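You operate a simulated robot arm through the tools that you are given. There is no shell and no other tool.

You are at the controls of a simulated robot arm. One attempt, no reset.

TASK
Flatten the bent Merry sign on the warm plate at its printed heat.
Fine: flat lid on till the display says done, no scorching; then heat dial to off and the lid back on the dark grey mat.

The check looks at the end state, three seconds after you hand in, the way a careful person would. Anything else that was tipped, shoved, dropped, spilled or broken makes it a failure. Lids that push on must go on centred and level and be pressed home; caps that screw on are set level and turned clockwise until they are tight.

THE ROBOT
A 6-joint arm with a two-finger parallel gripper, fixed in place. Base frame: the origin is at the foot of the arm, x ahead of it, y to its left, z up; the work surface is at about z = 880. Readings come in mm, rad, newtons and seconds.
With the tool pointing down near the work surface it reaches from about 360 to 760 mm from the base axis. Its first joint turns from -1.152 to 1.152 rad. Payload 2.45 kg.
Tool frame: the origin (TCP) lies between the finger pads and is the grasp point; the fingertips stand 24 mm ahead of it; z points along the fingers, y is the line along which they close. The gripper opens to 68 mm. The fingers are 17 mm wide and 10 mm thick; the gripper's body (40 by 70 mm) begins 41 mm behind the TCP.
Orientation is that of the tool frame in the base frame, as a unit quaternion [x, y, z, w]. With the fingers straight down and closing along the base's y, the tool's x points along the base's -x, its y along +y and its z along -z.

THE INTERFACE
- The arm moves only by the tool jog_arm. Its argument "deltas" is a list of rows, each a list of 2 entries, a list of its own where there are three numbers: the shift along the tool's x, y, z in m, then the turn, a rotation vector about the tool's x, y, z in rad. In form: [[[x, y, z], [wx, wy, wz]], ...]. A call has 1 to 20 rows; each row shifts and turns the commanded pose from where the row before left it, along the tool's axes as they then stand. "claw" is the finger opening in m, from 0 to 0.068, set as the call begins (left out, the last holds). A row lasts 0.2 s, in which the tool goes at most 50 mm and 0.15 rad; a call with a longer step from one row to the next is refused whole, and so is a gripper value outside its range. Where a pose cannot be reached the arm comes as near as it can. A force on the tool above 40 N (or 10 N above the force at the start of the call, whichever is more), or a blocked arm, ends the call early, and 0.2 s more pass. Each finger travels about 108 mm/s and halts on what it meets, pressing with about 40 N; the grip force reading is that of the motor and also rises with nothing between the fingers. The clock runs only during rows and for 0.2 s after the last one: add rows that do not move to give the fingers time. It gives the time, the measured TCP pose, the force on the tool (base axes), the opening and the grip force at its end, in the units of the frame above (readings bear some noise), with the torque about the TCP (base axes, N m) and any sound that the robot's microphone picked up.
- Cameras (640 x 400 px; columns grow to the right, rows downward): "scene" is fixed at [169.6, 420.8, 1454.6]; the picture's right is [-0.72, -0.69, 0.00], its down [-0.45, 0.47, -0.76] and it looks along [0.52, -0.55, -0.65] (base axes); focal length 309 px, centre (320, 200). "wrist" rides on the gripper at [84, 11, -75] in the tool frame; the picture's right is [-0.13, 0.99, 0.00], its down [-0.60, -0.08, -0.79] and it looks along [-0.79, -0.10, 0.61] (tool axes); focal length 251 px, centre (320, 200). There is no depth. A picture from a camera that has moved, and an enlarged one, comes with that camera's place and axes in the base frame and with its lens.
- snapshot(camera): a new picture of that camera. It takes no simulated time.
- enlarge(camera, box): a new picture of the part [left, top, right, bottom] of that camera's present view, enlarged. It takes no simulated time.
- hand_in(): hands the job in; it is judged then, once.

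Places have to be worked out from the pictures, the camera data and where the tool is seen. Open the gripper and draw the arm clear of the work before you hand the job in, unless the task says otherwise.

The tools are called as a command line: name --argument value ..., lists and objects as JSON in quotes. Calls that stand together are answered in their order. jog_arm: Moves the arm, as the interface text tells. Its arguments: {"type":"object","properties":{"deltas":{"type":"array","items":{"type":"array"}},"claw":{"type":"number"}},"required":["deltas"]} The other tools are called the same way: snapshot (camera) takes a picture; enlarge (camera, box) takes an enlarged picture of a part of a camera's view; hand_in () hands the job in.

At the start:

```text
t: 0.0
ee_pos: [471.0, 176.8, 1249.7]
tool_rot: [-0.001, 1.0, 0.0, 0.0]
ft_force: [-0.2, -0.1, -0.4]
wrist_torque: [-0.01, 0.02, -0.01]
gripper_width: 67.9
grip_force: 0.1
```

scene: 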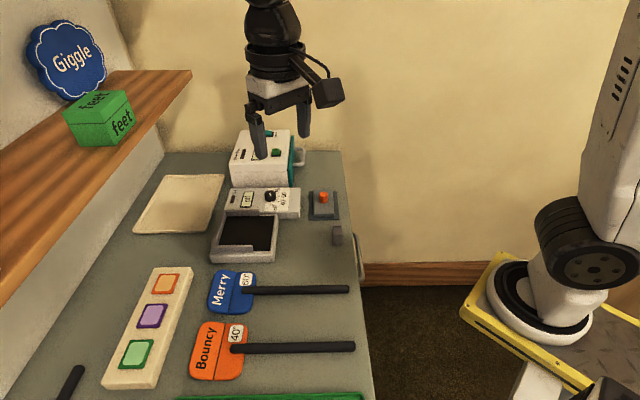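
wrist: 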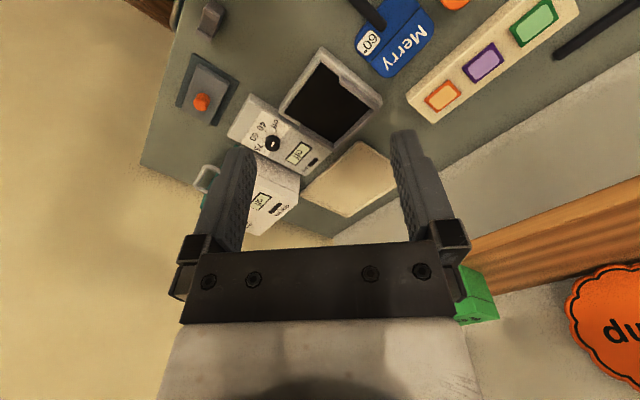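

I'll begin by inspecting the workspace more closely with enlarged views of both cameras.

enlarge --camera "scene" --box '[120, 110, 380, 280]'

enlarge --camera "scene" --box '[60, 240, 380, 400]'

enlarge --camera "wrist" --box '[140, 0, 480, 230]'

enlarge --camera "scene" --box '[0, 0, 220, 150]'

```text
2.35 times, centred on (250, 195) of scene
camera zoom: at [169.6, 420.8, 1454.6], right [-0.72, -0.69, 0.0], down [-0.45, 0.47, -0.76], along [0.52, -0.55, -0.65], focal length 728 px, centre (485, 212)
```

zoom: 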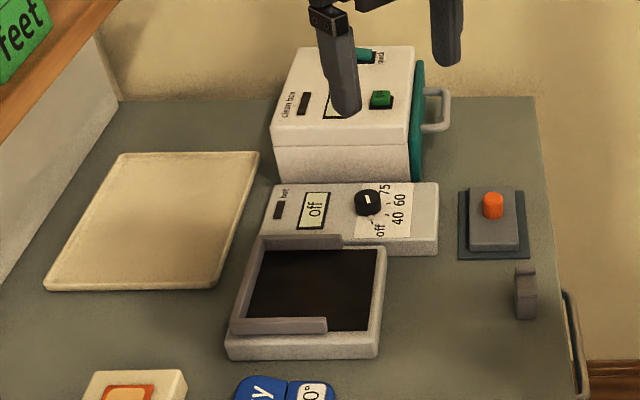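

```text
2.00 times, centred on (220, 320) of scene
camera zoom: at [169.6, 420.8, 1454.6], right [-0.72, -0.69, 0.0], down [-0.45, 0.47, -0.76], along [0.52, -0.55, -0.65], focal length 619 px, centre (520, -40)
```

zoom: 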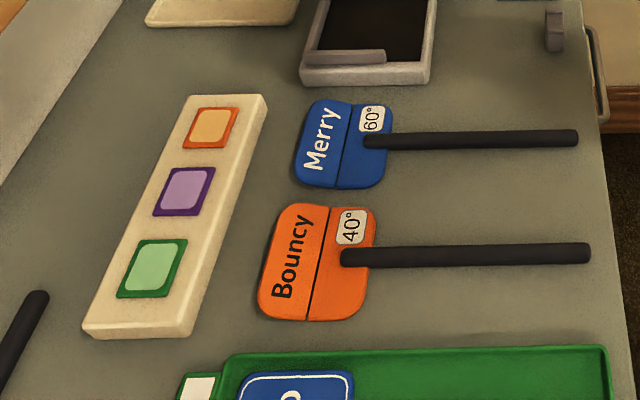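

```text
1.74 times, centred on (310, 115) of wrist
camera zoom: at [387.0, 187.3, 1324.6], right [0.13, 0.99, 0.0], down [0.6, -0.08, 0.79], along [0.79, -0.1, -0.61], focal length 437 px, centre (337, 348)
```

zoom: 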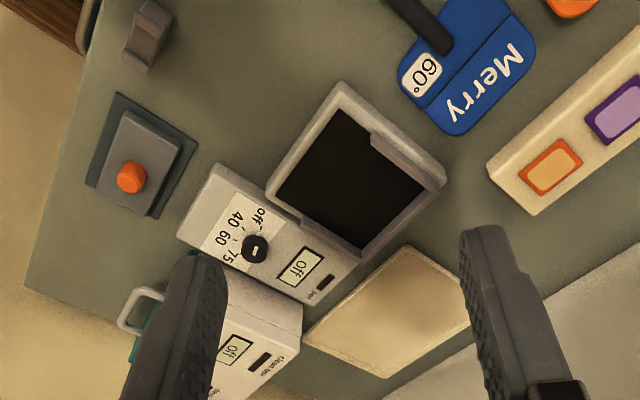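

```text
2.67 times, centred on (110, 75) of scene
camera zoom: at [169.6, 420.8, 1454.6], right [-0.72, -0.69, 0.0], down [-0.45, 0.47, -0.76], along [0.52, -0.55, -0.65], focal length 825 px, centre (880, 533)
```

zoom: 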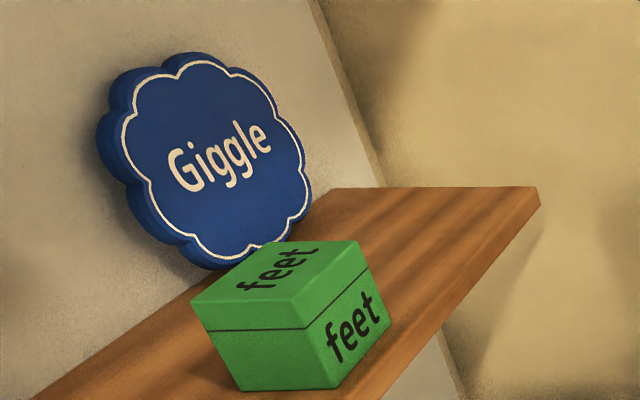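

The pieces run along a diagonal: warm plate with a fence, dial reading "off", orange-knobbed lid on its dark mat, a notched handle rest, and Merry (60°) at left. I'll lower the wrist camera and turn it toward the plate for more accurate positions.

jog_arm --deltas '[[[0.014, -0.024, 0.026], [0, 0, 0]], [[0.014, -0.024, 0.026], [0, 0, 0]], [[0.014, -0.024, 0.026], [0, 0, 0]], [[0.014, -0.024, 0.026], [0, 0, 0]], [[0.014, -0.024, 0.026], [0, 0, 0]], [[0, 0, 0], [0, 0, -0.15]], [[0, 0, 0], [0, 0, -0.15]], [[0, 0, 0], [0, 0, -0.15]], [[0, 0, 0], [0, 0, 0]]]'

snapshot --camera "wrist"

snapshot --camera "scene"

```text
t: 2.0
ee_pos: [401.0, 58.0, 1120.2]
tool_rot: [-0.224, 0.975, 0.0, 0.0]
ft_force: [0.3, 0.0, -0.2]
wrist_torque: [0.0, 0.04, 0.02]
gripper_width: 68.1
grip_force: 0.0
```

```text
taken
camera wrist: at [320.8, 30.8, 1194.6], right [-0.32, 0.95, 0.0], down [0.58, 0.19, 0.79], along [0.75, 0.25, -0.61], focal length 251 px, centre (320, 200)
```

wrist: 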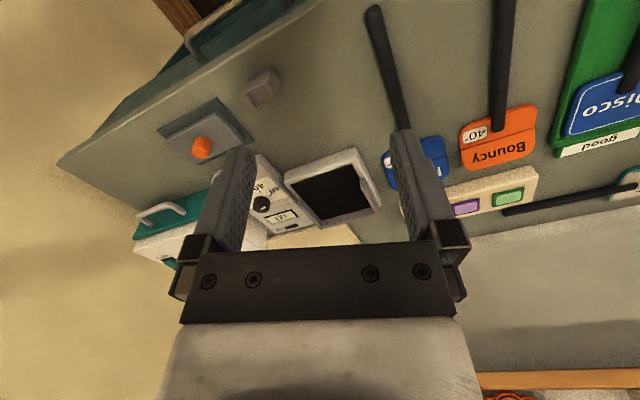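

```text
taken
```

scene: 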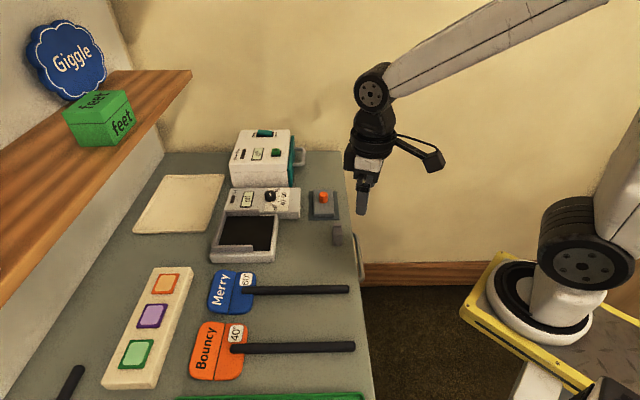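

The view is clear now; I enlarge the key regions.

enlarge --camera "wrist" --box '[120, 60, 400, 260]'

enlarge --camera "wrist" --box '[340, 0, 560, 220]'

enlarge --camera "scene" --box '[200, 180, 360, 280]'

enlarge --camera "scene" --box '[200, 250, 370, 350]'

enlarge --camera "scene" --box '[220, 110, 350, 220]'

```text
2.00 times, centred on (260, 160) of wrist
camera zoom: at [320.8, 30.8, 1194.6], right [-0.32, 0.95, 0.0], down [0.58, 0.19, 0.79], along [0.75, 0.25, -0.61], focal length 503 px, centre (440, 280)
```

zoom: 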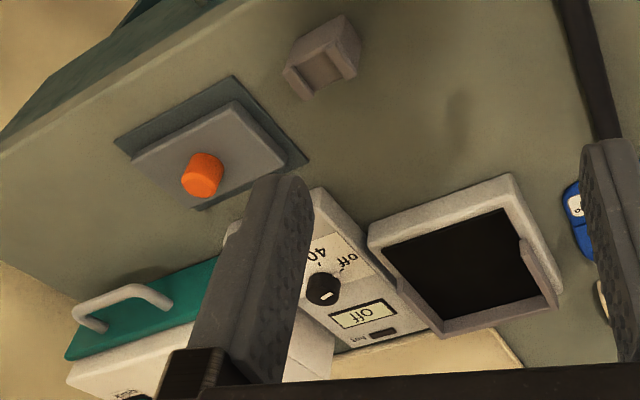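

```text
1.82 times, centred on (450, 110) of wrist
camera zoom: at [320.8, 30.8, 1194.6], right [-0.32, 0.95, 0.0], down [0.58, 0.19, 0.79], along [0.75, 0.25, -0.61], focal length 457 px, centre (84, 364)
```

zoom: 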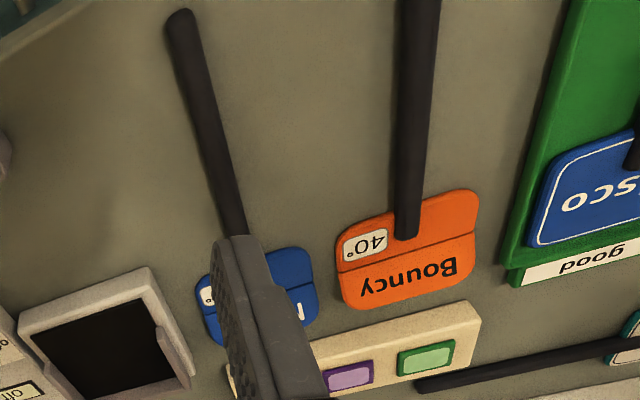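

```text
4.00 times, centred on (280, 230) of scene
camera zoom: at [169.6, 420.8, 1454.6], right [-0.72, -0.69, 0.0], down [-0.45, 0.47, -0.76], along [0.52, -0.55, -0.65], focal length 1238 px, centre (480, 80)
```

zoom: 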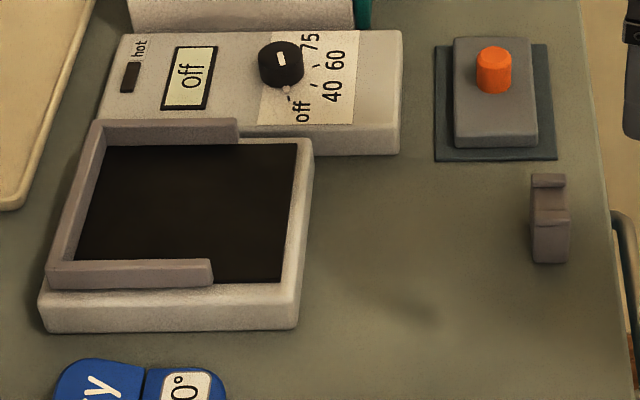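

```text
3.76 times, centred on (285, 300) of scene
camera zoom: at [169.6, 420.8, 1454.6], right [-0.72, -0.69, 0.0], down [-0.45, 0.47, -0.76], along [0.52, -0.55, -0.65], focal length 1165 px, centre (452, -176)
```

zoom: 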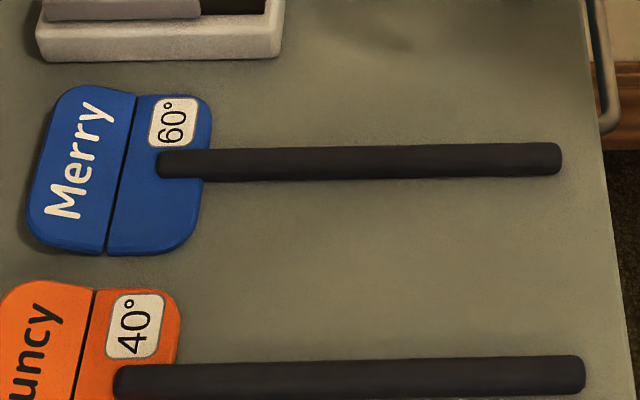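

```text
3.64 times, centred on (285, 165) of scene
camera zoom: at [169.6, 420.8, 1454.6], right [-0.72, -0.69, 0.0], down [-0.45, 0.47, -0.76], along [0.52, -0.55, -0.65], focal length 1125 px, centre (447, 327)
```

zoom: 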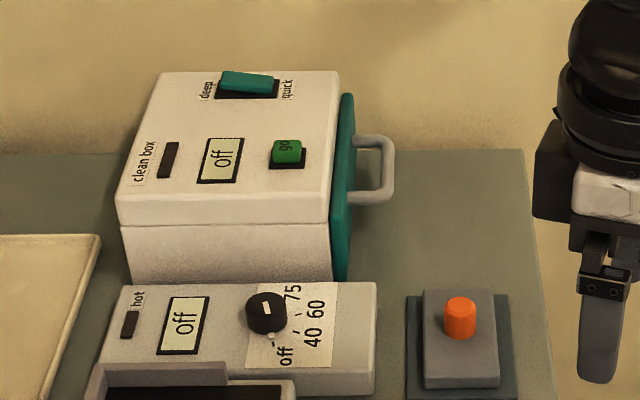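

Geometry so far (table axes at about 45° to the base): plate centre near (664,166), mat/lid near (605,-57), handle rest near (490,14), and Merry's handle runs from about (540,267) to (382,111). I'll turn the tool to 45° and hover over the plate for a close view.

jog_arm --deltas '[[[0, 0, 0], [0, 0, -0.111]], [[0, 0, 0], [0, 0, -0.111]], [[0, 0, 0], [0, 0, -0.111]], [[-0.0294, -0.0132, 0.0119], [0, 0, 0]], [[-0.0294, -0.0132, 0.0119], [0, 0, 0]], [[-0.0294, -0.0132, 0.0119], [0, 0, 0]], [[-0.0294, -0.0132, 0.0119], [0, 0, 0]], [[-0.0294, -0.0132, 0.0119], [0, 0, 0]], [[-0.0294, -0.0132, 0.0119], [0, 0, 0]], [[-0.0294, -0.0132, 0.0119], [0, 0, 0]], [[-0.0294, -0.0132, 0.0119], [0, 0, 0]], [[0, 0, 0], [0, 0, 0]]]'

snapshot --camera "wrist"

enlarge --camera "wrist" --box '[60, 0, 260, 160]'

enlarge --camera "wrist" --box '[220, 0, 460, 180]'

```text
t: 4.6
ee_pos: [642.7, 146.7, 1024.4]
tool_rot: [-0.383, 0.924, 0.0, 0.0]
ft_force: [0.0, -0.7, 0.1]
wrist_torque: [0.01, 0.0, 0.0]
gripper_width: 67.8
grip_force: 0.2
```

```text
taken
camera wrist: at [575.1, 95.6, 1100.0], right [-0.61, 0.79, 0.0], down [0.48, 0.37, 0.79], along [0.63, 0.48, -0.61], focal length 251 px, centre (320, 200)
```

wrist: 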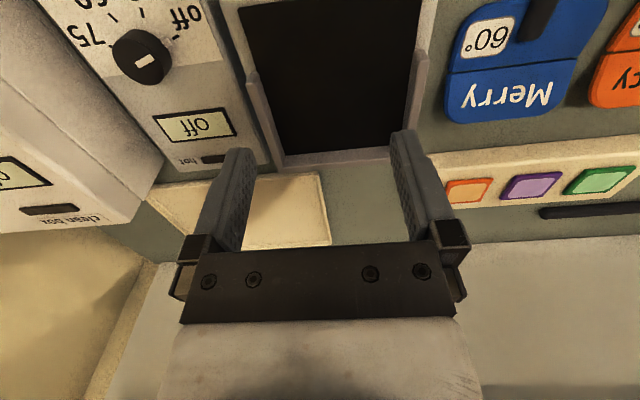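

```text
2.50 times, centred on (160, 80) of wrist
camera zoom: at [575.1, 95.6, 1100.0], right [-0.61, 0.79, 0.0], down [0.48, 0.37, 0.79], along [0.63, 0.48, -0.61], focal length 629 px, centre (720, 500)
```

zoom: 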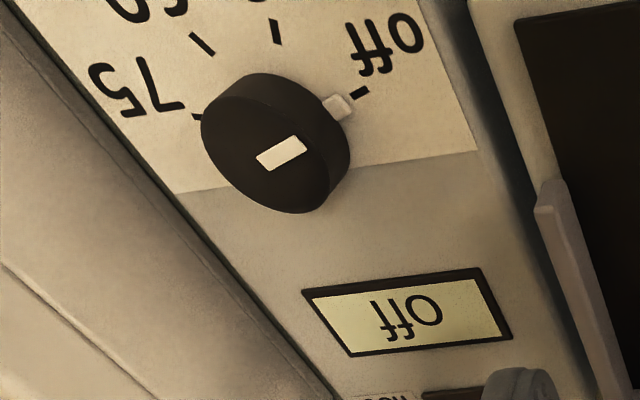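

```text
2.22 times, centred on (340, 90) of wrist
camera zoom: at [575.1, 95.6, 1100.0], right [-0.61, 0.79, 0.0], down [0.48, 0.37, 0.79], along [0.63, 0.48, -0.61], focal length 559 px, centre (276, 444)
```

zoom: 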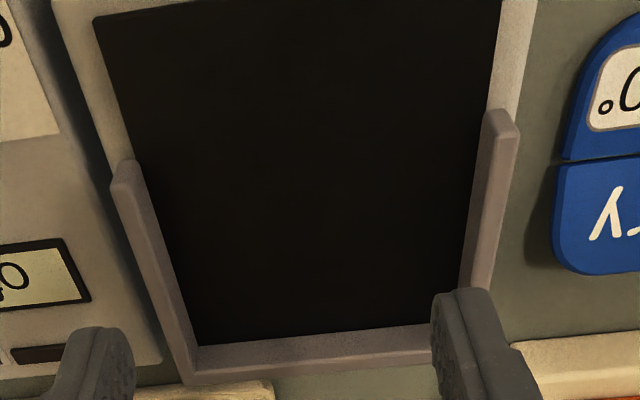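

From here: knob centre ≈ (713,47), panel z ≈ 905; the "off→60" turn is about 96° counter-clockwise. The plate is fenced at its far end and fits the sign. Next I look closely at Merry's handle.

jog_arm --deltas '[[[-0.0027, 0.0313, 0.0078], [0, 0, 0]], [[-0.0027, 0.0313, 0.0078], [0, 0, 0]], [[-0.0027, 0.0313, 0.0078], [0, 0, 0]], [[-0.0027, 0.0313, 0.0078], [0, 0, 0]], [[-0.0027, 0.0313, 0.0078], [0, 0, 0]], [[0, 0, 0], [0, 0, 0]]]'

snapshot --camera "wrist"

snapshot --camera "scene"

```text
t: 6.0
ee_pos: [540.2, 268.3, 986.1]
tool_rot: [-0.381, 0.925, -0.001, 0.001]
ft_force: [0.1, 0.8, 0.0]
wrist_torque: [-0.03, 0.01, 0.0]
gripper_width: 68.1
grip_force: 0.0
```

```text
taken
camera wrist: at [472.3, 215.8, 1061.0], right [-0.61, 0.79, 0.0], down [0.48, 0.37, 0.79], along [0.63, 0.48, -0.61], focal length 251 px, centre (320, 200)
```

wrist: 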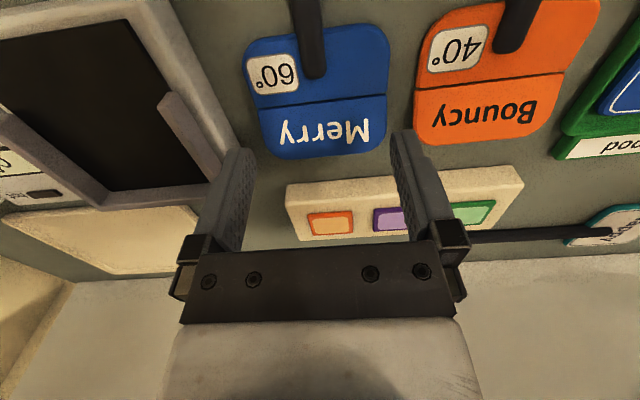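

```text
taken
```

scene: 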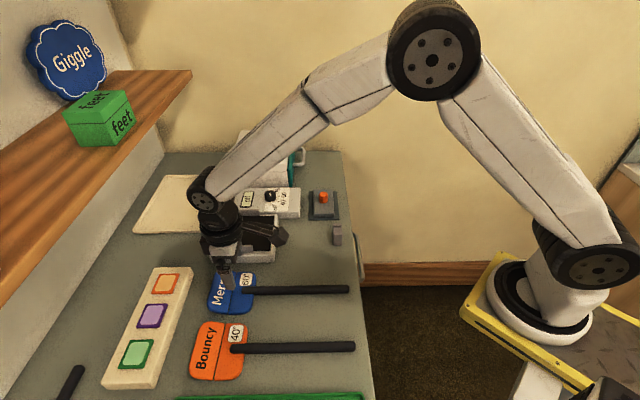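

enlarge --camera "wrist" --box '[210, 0, 430, 170]'

```text
2.35 times, centred on (320, 85) of wrist
camera zoom: at [472.3, 215.8, 1061.0], right [-0.61, 0.79, 0.0], down [0.48, 0.37, 0.79], along [0.63, 0.48, -0.61], focal length 592 px, centre (320, 471)
```

zoom: 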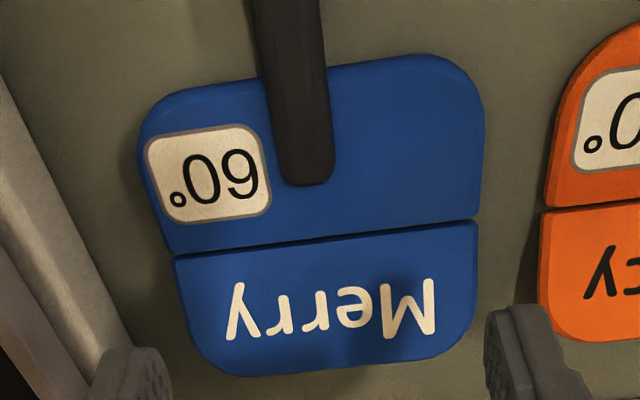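

Merry's handle is about 16 mm thick, on a line through (506,232) at 45°. I'll move above a point about 24 mm clear of the sign's edge and descend partway, then check alignment.

jog_arm --deltas '[[[0.025, -0.0007, 0], [0, 0, 0]], [[0.025, -0.0007, 0], [0, 0, 0]], [[0, 0, 0.022], [0, 0, 0]], [[0, 0, 0.022], [0, 0, 0]], [[0, 0, 0], [0, 0, 0]]]' --claw 0.05

snapshot --camera "wrist"

enlarge --camera "scene" --box '[180, 200, 360, 330]'

```text
t: 7.2
ee_pos: [505.2, 230.4, 941.5]
tool_rot: [-0.382, 0.924, 0.001, 0.0]
ft_force: [0.3, -0.3, 0.4]
wrist_torque: [0.02, -0.03, 0.01]
gripper_width: 50.1
grip_force: 0.1
```

```text
taken
camera wrist: at [438.5, 179.3, 1017.4], right [-0.61, 0.79, 0.0], down [0.48, 0.37, 0.79], along [0.63, 0.48, -0.61], focal length 251 px, centre (320, 200)
```

wrist: 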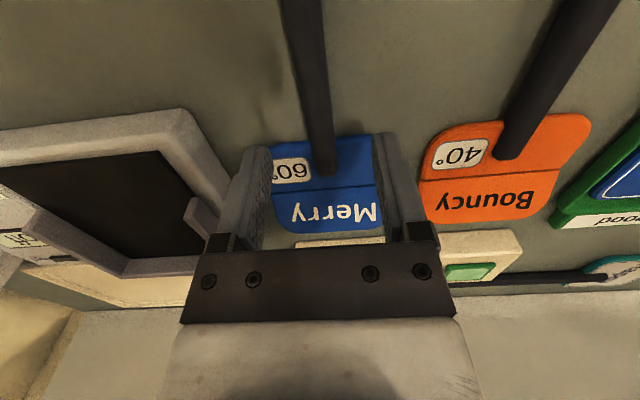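

```text
3.08 times, centred on (270, 265) of scene
camera zoom: at [169.6, 420.8, 1454.6], right [-0.72, -0.69, 0.0], down [-0.45, 0.47, -0.76], along [0.52, -0.55, -0.65], focal length 952 px, centre (474, 0)
```

zoom: 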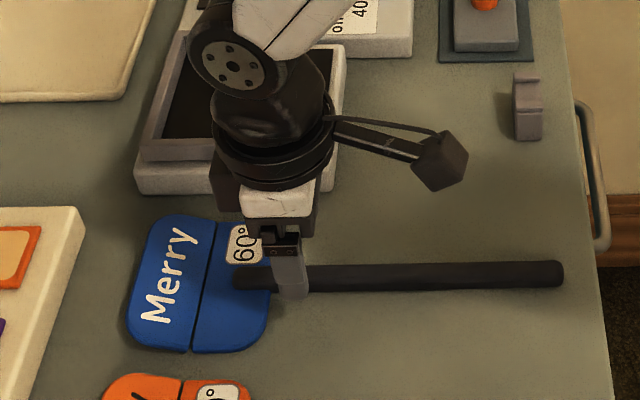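

The handle is centred between the fingers. I descend to TCP z ≈ 907 (tips ≈ 883) and close.

jog_arm --deltas '[[[0, 0, 0.015], [0, 0, 0]], [[0, 0, 0.012], [0, 0, 0]], [[0, 0, 0.007], [0, 0, 0]], [[0, 0, 0], [0, 0, 0]]]'

enlarge --camera "scene" --box '[180, 200, 360, 330]'

```text
t: 8.2
ee_pos: [507.0, 231.8, 908.0]
tool_rot: [-0.382, 0.924, 0.0, 0.0]
ft_force: [0.9, 0.6, -0.2]
wrist_torque: [-0.01, 0.02, 0.01]
gripper_width: 49.9
grip_force: 0.0
```

```text
3.08 times, centred on (270, 265) of scene
camera zoom: at [169.6, 420.8, 1454.6], right [-0.72, -0.69, 0.0], down [-0.45, 0.47, -0.76], along [0.52, -0.55, -0.65], focal length 952 px, centre (474, 0)
```

zoom: 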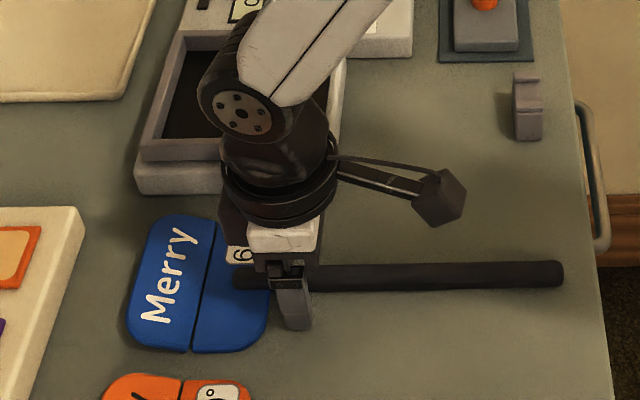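

No contact, with fingers straddling the handle just off the sign's edge. Closing the gripper now.

jog_arm --deltas '[[[0, 0, 0], [0, 0, 0]], [[0, 0, 0], [0, 0, 0]], [[0, 0, 0], [0, 0, 0]], [[0, 0, 0], [0, 0, 0]]]' --claw 0.0

snapshot --camera "wrist"

```text
t: 9.2
ee_pos: [505.5, 231.3, 909.0]
tool_rot: [-0.382, 0.924, 0.0, 0.0]
ft_force: [0.6, 0.7, 0.1]
wrist_torque: [-0.03, -0.03, 0.0]
gripper_width: 15.0
grip_force: 34.3
```

```text
taken
camera wrist: at [439.6, 179.9, 982.5], right [-0.61, 0.79, 0.0], down [0.48, 0.37, 0.79], along [0.63, 0.48, -0.61], focal length 251 px, centre (320, 200)
```

wrist: 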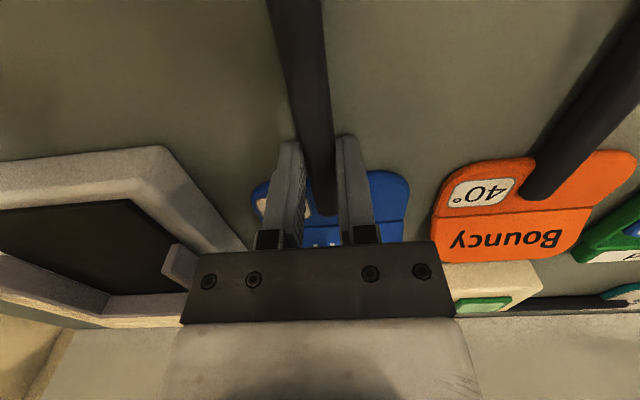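

Handle is gripped (15 mm, 34 N). I lift 80 mm straight up and check that the sign hangs level.

jog_arm --deltas '[[[0, 0, -0.01], [0, 0, 0]], [[0, 0, -0.02], [0, 0, 0]], [[0, 0, -0.025], [0, 0, 0]], [[0, 0, -0.025], [0, 0, 0]], [[0, 0, 0], [0, 0, 0]]]'

enlarge --camera "scene" --box '[180, 170, 380, 310]'

snapshot --camera "wrist"

```text
t: 10.4
ee_pos: [506.8, 232.3, 988.6]
tool_rot: [-0.381, 0.924, 0.0, 0.0]
ft_force: [-0.1, 0.0, -0.7]
wrist_torque: [0.04, -0.02, 0.0]
gripper_width: 14.6
grip_force: 34.1
```

```text
2.86 times, centred on (280, 240) of scene
camera zoom: at [169.6, 420.8, 1454.6], right [-0.72, -0.69, 0.0], down [-0.45, 0.47, -0.76], along [0.52, -0.55, -0.65], focal length 884 px, centre (434, 86)
```

zoom: 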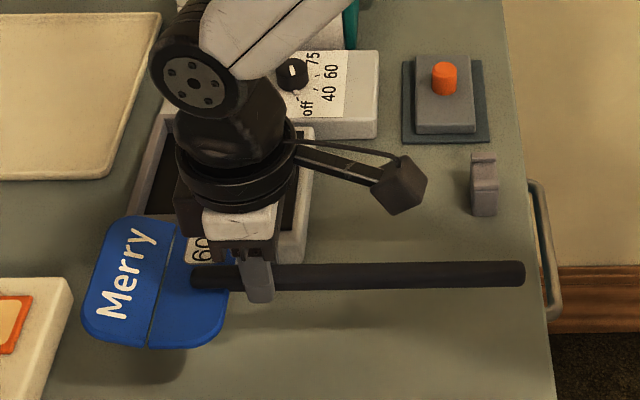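

```text
taken
camera wrist: at [439.4, 179.9, 1062.6], right [-0.61, 0.79, 0.0], down [0.48, 0.37, 0.79], along [0.63, 0.48, -0.61], focal length 251 px, centre (320, 200)
```

wrist: 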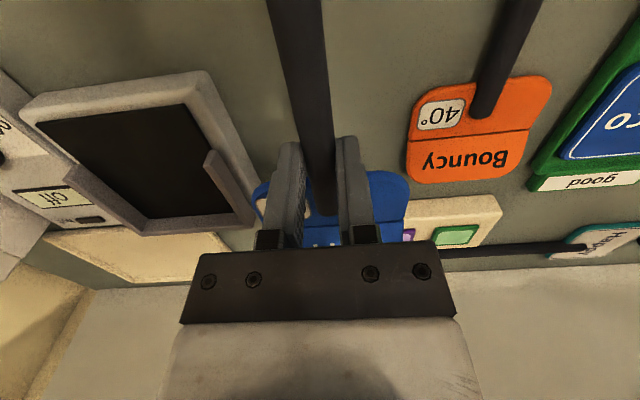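

The sign hangs level and firm. I carry it sideways at this height to sit over the plate at TCP ≈ (611.6,132.2).

jog_arm --deltas '[[[-0.0007, -0.024, 0], [0, 0, 0]], [[-0.0007, -0.0242, 0], [0, 0, 0]], [[-0.0007, -0.0242, 0], [0, 0, 0]], [[-0.0007, -0.0242, 0], [0, 0, 0]], [[-0.0007, -0.0242, 0], [0, 0, 0]], [[0, -0.0241, 0], [0, 0, 0]], [[0, 0, 0], [0, 0, 0]], [[0, 0, 0], [0, 0, 0]]]'

enlarge --camera "scene" --box '[180, 140, 380, 280]'

snapshot --camera "wrist"

```text
t: 12.2
ee_pos: [611.6, 132.9, 986.6]
tool_rot: [-0.382, 0.924, 0.0, 0.001]
ft_force: [1.5, 0.0, -1.0]
wrist_torque: [-0.02, -0.04, -0.03]
gripper_width: 15.0
grip_force: 34.2
```

```text
2.86 times, centred on (280, 210) of scene
camera zoom: at [169.7, 420.8, 1454.6], right [-0.72, -0.69, 0.0], down [-0.45, 0.47, -0.76], along [0.52, -0.55, -0.65], focal length 884 px, centre (434, 171)
```

zoom: 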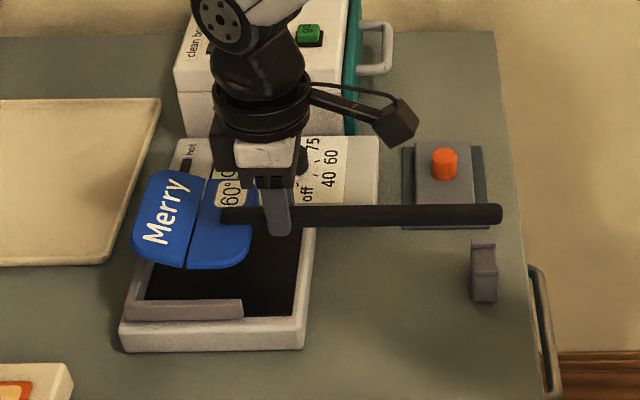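

```text
taken
camera wrist: at [544.4, 80.0, 1061.3], right [-0.61, 0.79, 0.0], down [0.48, 0.37, 0.79], along [0.63, 0.48, -0.61], focal length 251 px, centre (320, 200)
```

wrist: 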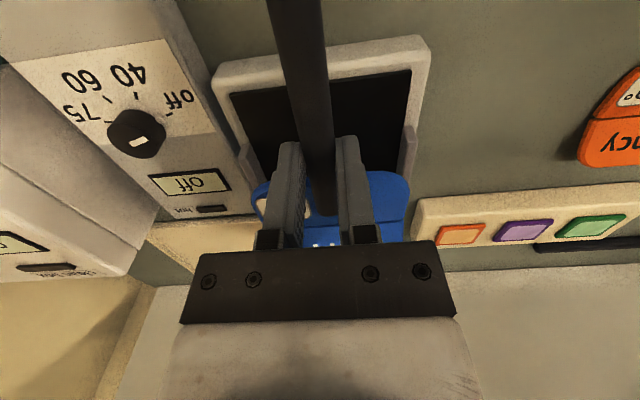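

The sign is above the plate; I zoom in on the plate edges to refine lateral alignment before lowering.

enlarge --camera "wrist" --box '[190, 20, 450, 200]'

enlarge --camera "scene" --box '[210, 190, 290, 270]'

enlarge --camera "scene" --box '[310, 200, 370, 260]'

```text
2.22 times, centred on (320, 110) of wrist
camera zoom: at [544.4, 80.0, 1061.3], right [-0.61, 0.79, 0.0], down [0.48, 0.37, 0.79], along [0.63, 0.48, -0.61], focal length 559 px, centre (320, 400)
```

zoom: 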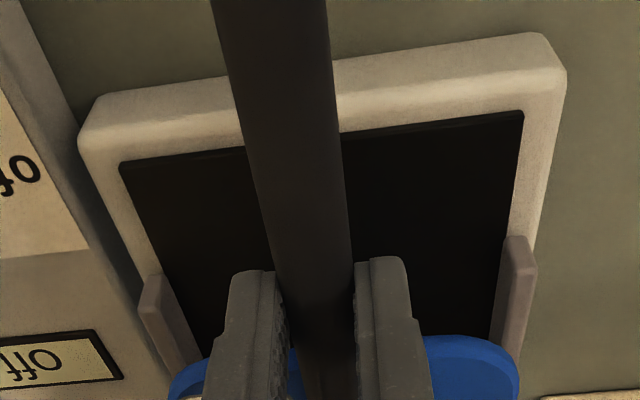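

```text
5.00 times, centred on (250, 230) of scene
camera zoom: at [169.7, 420.8, 1454.6], right [-0.72, -0.69, 0.0], down [-0.45, 0.47, -0.76], along [0.52, -0.55, -0.65], focal length 1547 px, centre (670, 50)
```

zoom: 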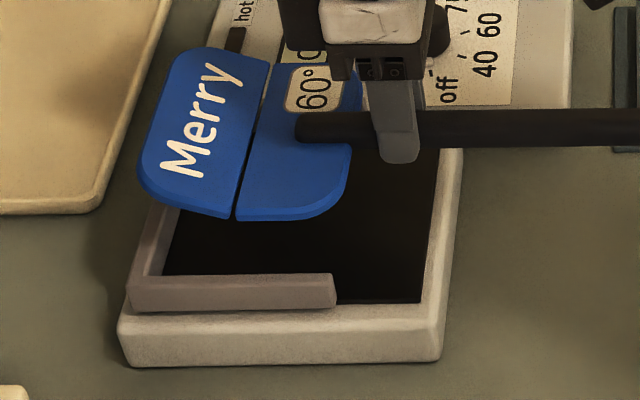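

```text
6.67 times, centred on (340, 230) of scene
camera zoom: at [169.7, 420.8, 1454.6], right [-0.72, -0.69, 0.0], down [-0.45, 0.47, -0.76], along [0.52, -0.55, -0.65], focal length 2063 px, centre (187, 0)
```

zoom: 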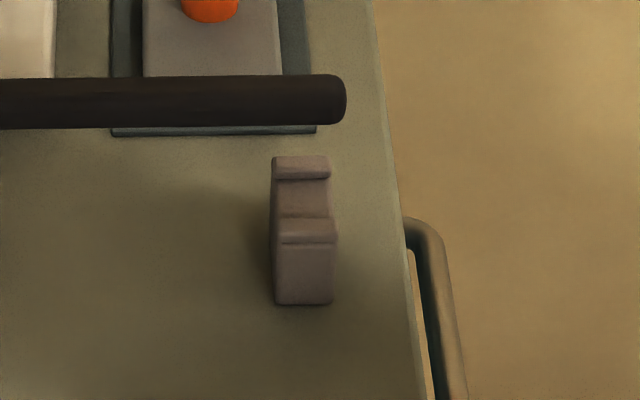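

Alignment: plate centre q ≈ 339.5 and rest notch ≈ 343 along the cross axis versus the handle at 338.5, so I shift 3 mm toward the knob side and lower to about 10 mm above contact, then compare the handle end with the notch.

jog_arm --deltas '[[[0, -0.003, 0.01], [0, 0, 0]], [[0, 0, 0.015], [0, 0, 0]], [[0, 0, 0.015], [0, 0, 0]], [[0, 0, 0], [0, 0, 0]]]'

enlarge --camera "scene" --box '[200, 180, 300, 270]'

enlarge --camera "scene" --box '[310, 200, 370, 260]'

snapshot --camera "wrist"

```text
t: 13.2
ee_pos: [614.1, 130.5, 945.5]
tool_rot: [-0.382, 0.924, -0.001, 0.0]
ft_force: [-0.6, -0.6, -0.1]
wrist_torque: [0.02, 0.01, -0.04]
gripper_width: 15.1
grip_force: 34.2
```

```text
4.44 times, centred on (250, 225) of scene
camera zoom: at [169.7, 420.8, 1454.6], right [-0.72, -0.69, 0.0], down [-0.45, 0.47, -0.76], along [0.52, -0.55, -0.65], focal length 1375 px, centre (631, 89)
```

zoom: 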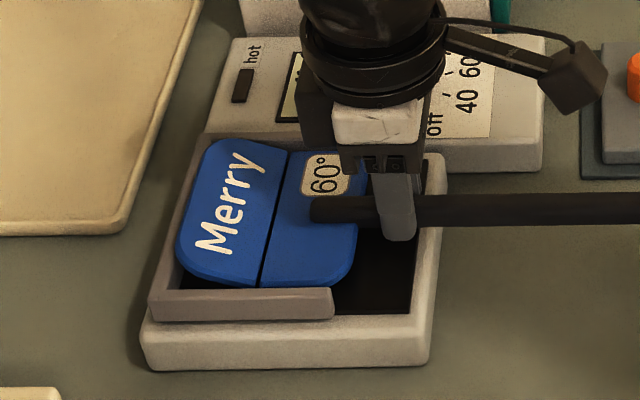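

```text
6.67 times, centred on (340, 230) of scene
camera zoom: at [169.7, 420.8, 1454.6], right [-0.72, -0.69, 0.0], down [-0.45, 0.47, -0.76], along [0.52, -0.55, -0.65], focal length 2063 px, centre (187, 0)
```

zoom: 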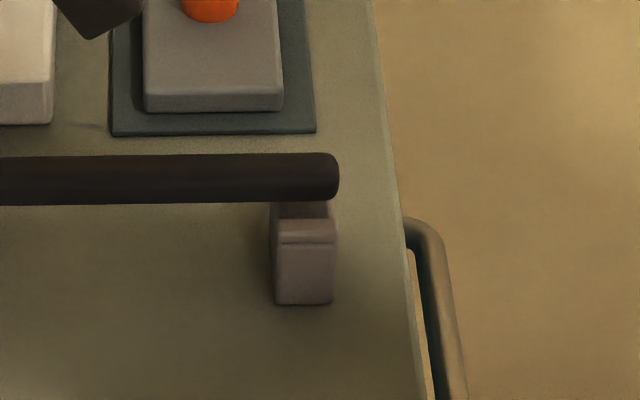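

```text
taken
camera wrist: at [546.2, 78.5, 1021.0], right [-0.61, 0.79, 0.0], down [0.48, 0.37, 0.79], along [0.63, 0.48, -0.61], focal length 251 px, centre (320, 200)
```

wrist: 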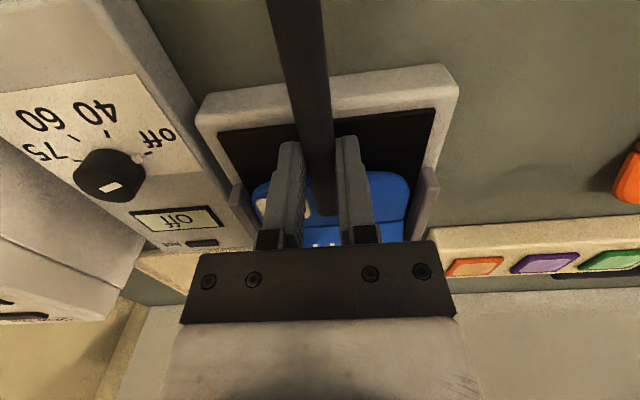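

The sign fits inside the fences. The rest notch seems 2–3 mm further toward the lid side than the handle end, so I apply a 1 mm shift, a small yaw, and lower 6 mm, watching the force.

jog_arm --deltas '[[[0, -0.001, 0], [0, 0, -0.01]], [[0, 0, 0.003], [0, 0, 0]], [[0, 0, 0.003], [0, 0, 0]], [[0, 0, 0], [0, 0, 0]]]'

enlarge --camera "scene" --box '[200, 180, 300, 270]'

enlarge --camera "scene" --box '[320, 210, 360, 250]'

```text
t: 14.2
ee_pos: [613.3, 129.1, 942.0]
tool_rot: [-0.386, 0.923, 0.0, 0.0]
ft_force: [-3.9, 0.7, 6.5]
wrist_torque: [-0.05, 0.15, -0.09]
gripper_width: 15.0
grip_force: 34.6
```

```text
4.44 times, centred on (250, 225) of scene
camera zoom: at [169.4, 420.8, 1454.6], right [-0.72, -0.69, 0.0], down [-0.45, 0.47, -0.76], along [0.52, -0.55, -0.65], focal length 1375 px, centre (631, 89)
```

zoom: 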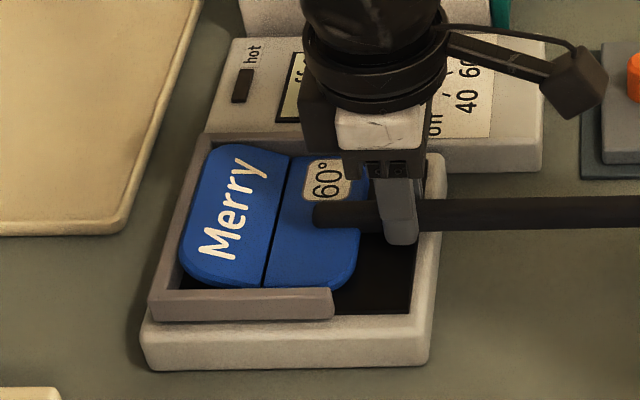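

```text
10.00 times, centred on (340, 230) of scene
camera zoom: at [169.4, 420.8, 1454.6], right [-0.72, -0.69, 0.0], down [-0.45, 0.47, -0.76], along [0.52, -0.55, -0.65], focal length 3094 px, centre (120, -100)
```

zoom: 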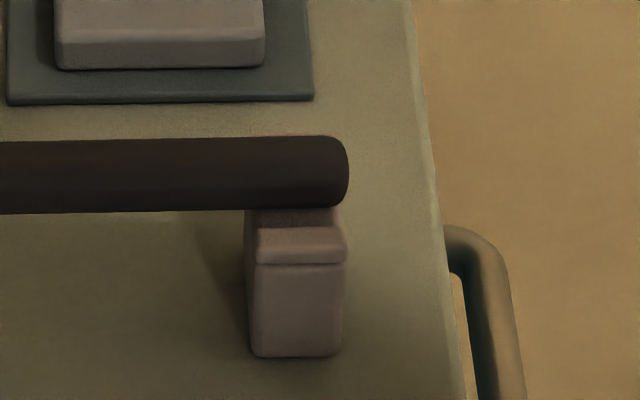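

Light contact already (6.5 N up, pushed slightly back toward me) at TCP z 942 — possibly fingertips or handle meeting the front rim. I look closely before going on.

enlarge --camera "wrist" --box '[190, 40, 470, 240]'

enlarge --camera "scene" --box '[240, 200, 290, 250]'

enlarge --camera "scene" --box '[210, 200, 260, 260]'

```text
2.00 times, centred on (330, 140) of wrist
camera zoom: at [547.3, 76.6, 1016.3], right [-0.62, 0.79, 0.0], down [0.48, 0.38, 0.79], along [0.63, 0.49, -0.61], focal length 503 px, centre (300, 320)
```

zoom: 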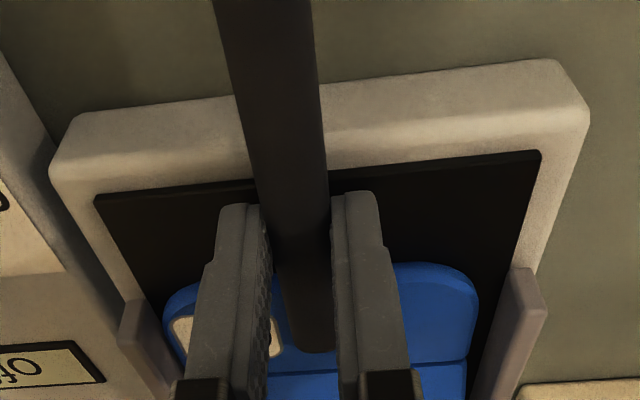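

```text
8.00 times, centred on (265, 225) of scene
camera zoom: at [169.4, 420.8, 1454.6], right [-0.72, -0.69, 0.0], down [-0.45, 0.47, -0.76], along [0.52, -0.55, -0.65], focal length 2475 px, centre (760, 0)
```

zoom: 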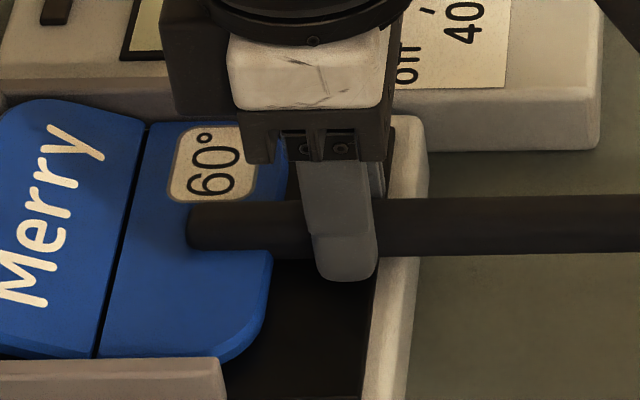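

```text
6.67 times, centred on (235, 230) of scene
camera zoom: at [169.4, 420.8, 1454.6], right [-0.72, -0.69, 0.0], down [-0.45, 0.47, -0.76], along [0.52, -0.55, -0.65], focal length 2063 px, centre (887, 0)
```

zoom: 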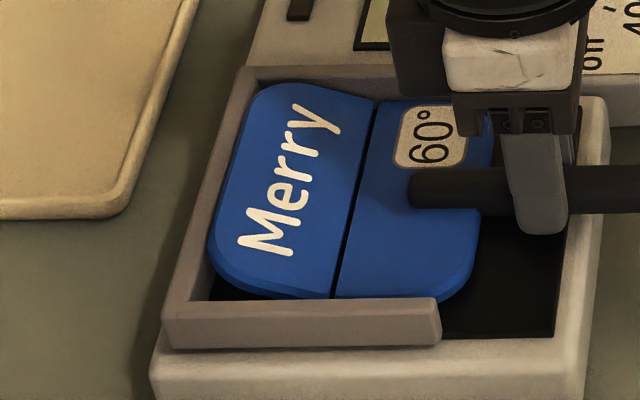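

The force acts right at the fingertips, so they're meeting the plate's front rim (rim ≈ z 917) and the sign's far edge is also near the back fence. I back off 3 mm up, shift 3 mm toward the handle end, and re-lower gently.

jog_arm --deltas '[[[0, 0, -0.004], [0, 0, 0]], [[0.003, 0, 0], [0, 0, 0]], [[0, 0, 0], [0, 0, 0]], [[0, 0, 0.001], [0, 0, 0]], [[0, 0, 0], [0, 0, 0]]]'

enlarge --camera "scene" --box '[205, 195, 295, 265]'

enlarge --camera "wrist" --box '[190, 40, 470, 240]'

```text
t: 15.4
ee_pos: [611.4, 126.4, 943.5]
tool_rot: [-0.386, 0.923, 0.0, -0.001]
ft_force: [0.2, 0.8, -0.7]
wrist_torque: [-0.07, 0.02, -0.01]
gripper_width: 14.9
grip_force: 33.9
```

```text
5.71 times, centred on (250, 230) of scene
camera zoom: at [169.6, 420.8, 1454.6], right [-0.72, -0.69, 0.0], down [-0.45, 0.47, -0.76], along [0.52, -0.55, -0.65], focal length 1768 px, centre (720, 29)
```

zoom: 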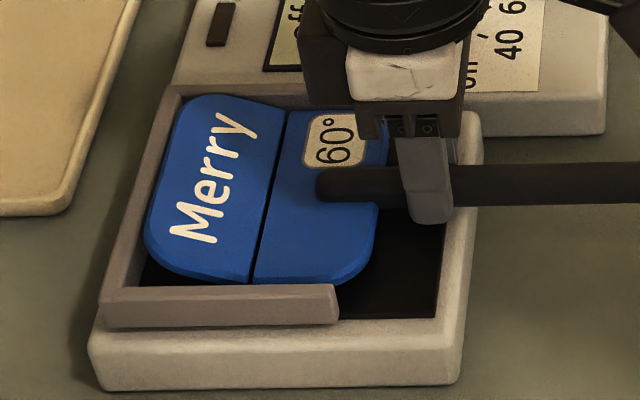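

```text
2.00 times, centred on (330, 140) of wrist
camera zoom: at [545.3, 74.7, 1019.4], right [-0.62, 0.79, 0.0], down [0.48, 0.38, 0.79], along [0.62, 0.49, -0.61], focal length 503 px, centre (300, 320)
```

zoom: 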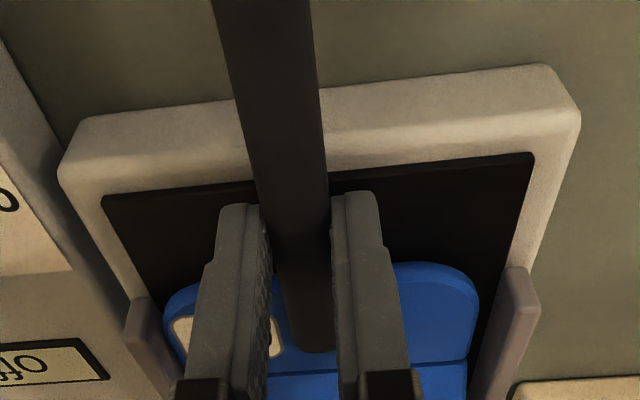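

Now the sign looks centred between the side fences with no contact force. I lower in 1 mm steps to find the touch-down.

jog_arm --deltas '[[[0, 0, 0.001], [0, 0, 0]], [[0, 0, 0.001], [0, 0, 0]], [[0, 0, 0.001], [0, 0, 0]], [[0, 0, 0], [0, 0, 0]]]'

enlarge --camera "scene" --box '[320, 210, 360, 250]'

```text
t: 16.4
ee_pos: [613.1, 127.8, 942.2]
tool_rot: [-0.386, 0.922, -0.001, 0.0]
ft_force: [-0.8, 0.7, 0.5]
wrist_torque: [-0.13, 0.13, -0.17]
gripper_width: 14.7
grip_force: 34.7
```

```text
10.00 times, centred on (340, 230) of scene
camera zoom: at [169.6, 420.8, 1454.6], right [-0.72, -0.69, 0.0], down [-0.45, 0.47, -0.76], along [0.52, -0.55, -0.65], focal length 3094 px, centre (120, -100)
```

zoom: 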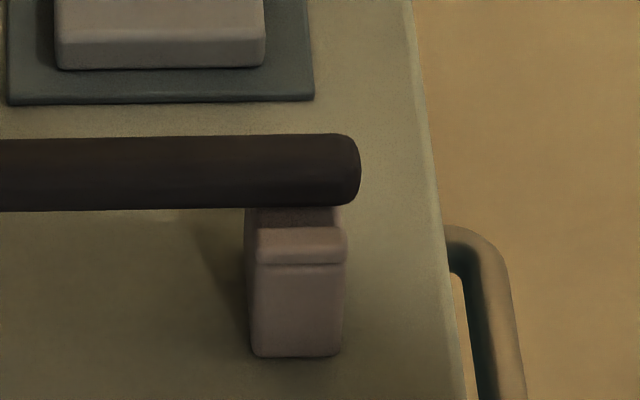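

The torque pattern now shows the handle's end touching the rest's inner prong on the lid side (pushing it back sideways ≈1 N). I lift 1.5 mm, undo the yaw slightly (end ≈2.6 mm toward the camera) and lower again.

jog_arm --deltas '[[[0, 0, -0.0015], [0, 0, 0]], [[0, 0, 0], [0, 0, 0.015]], [[0, 0, 0.0015], [0, 0, 0]], [[0, 0, 0], [0, 0, 0]]]'

enlarge --camera "scene" --box '[320, 210, 360, 250]'

```text
t: 17.4
ee_pos: [612.7, 127.5, 940.7]
tool_rot: [-0.379, 0.926, 0.0, 0.0]
ft_force: [0.5, -0.5, -0.2]
wrist_torque: [0.03, -0.05, -0.03]
gripper_width: 14.8
grip_force: 34.1
```

```text
10.00 times, centred on (340, 230) of scene
camera zoom: at [169.6, 420.8, 1454.6], right [-0.72, -0.69, 0.0], down [-0.45, 0.47, -0.76], along [0.52, -0.55, -0.65], focal length 3094 px, centre (120, -100)
```

zoom: 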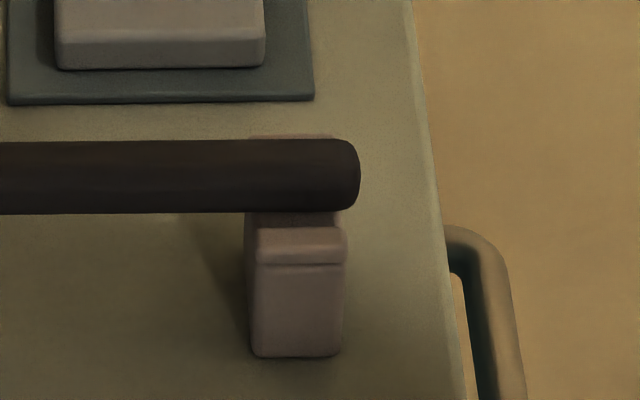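

Contact cleared; the rear prong top is now just visible behind the handle, so it's dropping into the notch. I keep lowering gently.

jog_arm --deltas '[[[0, 0, 0.001], [0, 0, 0]], [[0, 0, 0.001], [0, 0, 0]], [[0, 0, 0], [0, 0, 0]]]'

enlarge --camera "scene" --box '[205, 195, 295, 265]'

```text
t: 18.2
ee_pos: [613.1, 127.7, 939.6]
tool_rot: [-0.379, 0.925, 0.0, 0.002]
ft_force: [-5.0, -3.1, 23.6]
wrist_torque: [-0.1, 0.13, -0.03]
gripper_width: 15.1
grip_force: 34.7
```

```text
5.71 times, centred on (250, 230) of scene
camera zoom: at [169.0, 420.6, 1454.7], right [-0.72, -0.69, 0.0], down [-0.45, 0.47, -0.76], along [0.52, -0.55, -0.65], focal length 1768 px, centre (720, 29)
```

zoom: 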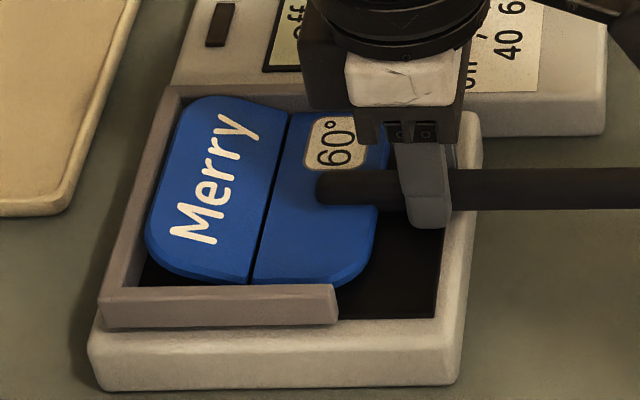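

23 N straight under the fingertips: they rest on the rim (z ≈ 915.5), so the sign is within a millimetre or two of the plate. I raise 1.5 mm and open slightly to release.

jog_arm --deltas '[[[0, 0, -0.002], [0, 0, 0]], [[0, 0, 0], [0, 0, 0]], [[0, 0, 0], [0, 0, 0]]]'

jog_arm --deltas '[[[0, 0, 0], [0, 0, 0]], [[0, 0, 0], [0, 0, 0]], [[0, 0, 0], [0, 0, 0]]]' --claw 0.034

enlarge --camera "scene" --box '[205, 195, 295, 265]'

enlarge --camera "scene" --box '[320, 210, 360, 250]'

enlarge --camera "wrist" --box '[190, 40, 470, 240]'

```text
t: 19.0
ee_pos: [612.1, 127.2, 940.7]
tool_rot: [-0.38, 0.925, 0.001, 0.0]
ft_force: [3.7, 0.9, 8.0]
wrist_torque: [0.37, -0.4, -0.12]
gripper_width: 14.9
grip_force: 34.4
```

```text
t: 19.8
ee_pos: [611.3, 126.2, 941.2]
tool_rot: [-0.38, 0.925, 0.0, 0.0]
ft_force: [0.2, 0.4, -0.4]
wrist_torque: [0.0, -0.02, -0.01]
gripper_width: 34.0
grip_force: 0.3
```

```text
5.71 times, centred on (250, 230) of scene
camera zoom: at [169.6, 420.8, 1454.6], right [-0.72, -0.69, 0.0], down [-0.45, 0.47, -0.76], along [0.52, -0.55, -0.65], focal length 1768 px, centre (720, 29)
```

zoom: 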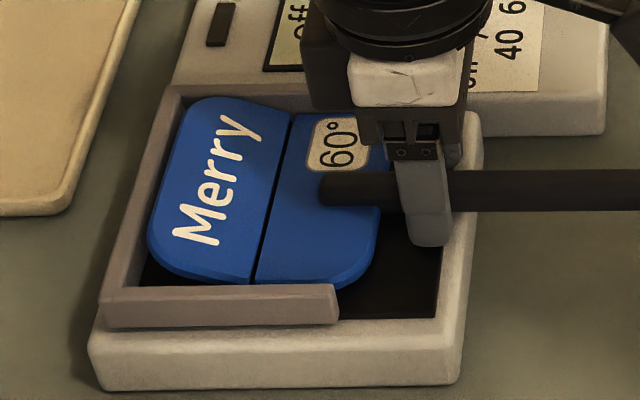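

```text
10.00 times, centred on (340, 230) of scene
camera zoom: at [169.6, 420.8, 1454.6], right [-0.72, -0.69, 0.0], down [-0.45, 0.47, -0.76], along [0.52, -0.55, -0.65], focal length 3094 px, centre (120, -100)
```

zoom: 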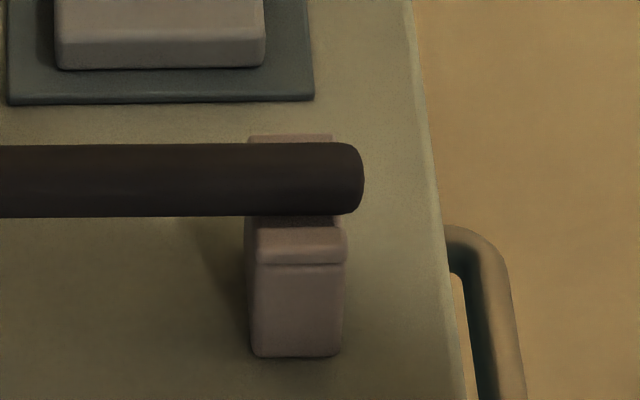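

```text
2.00 times, centred on (330, 140) of wrist
camera zoom: at [544.5, 75.0, 1015.8], right [-0.6, 0.8, 0.0], down [0.49, 0.37, 0.79], along [0.63, 0.48, -0.61], focal length 503 px, centre (300, 320)
```

zoom: 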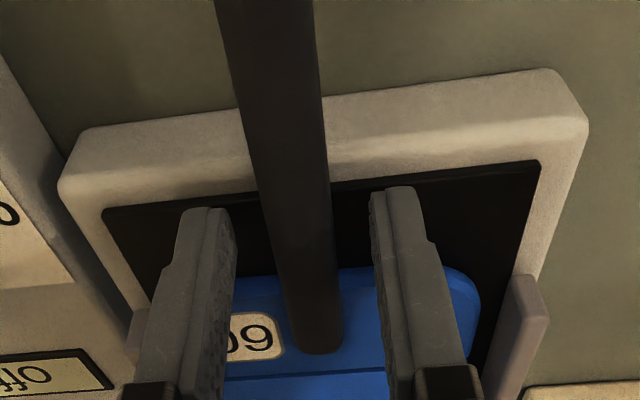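

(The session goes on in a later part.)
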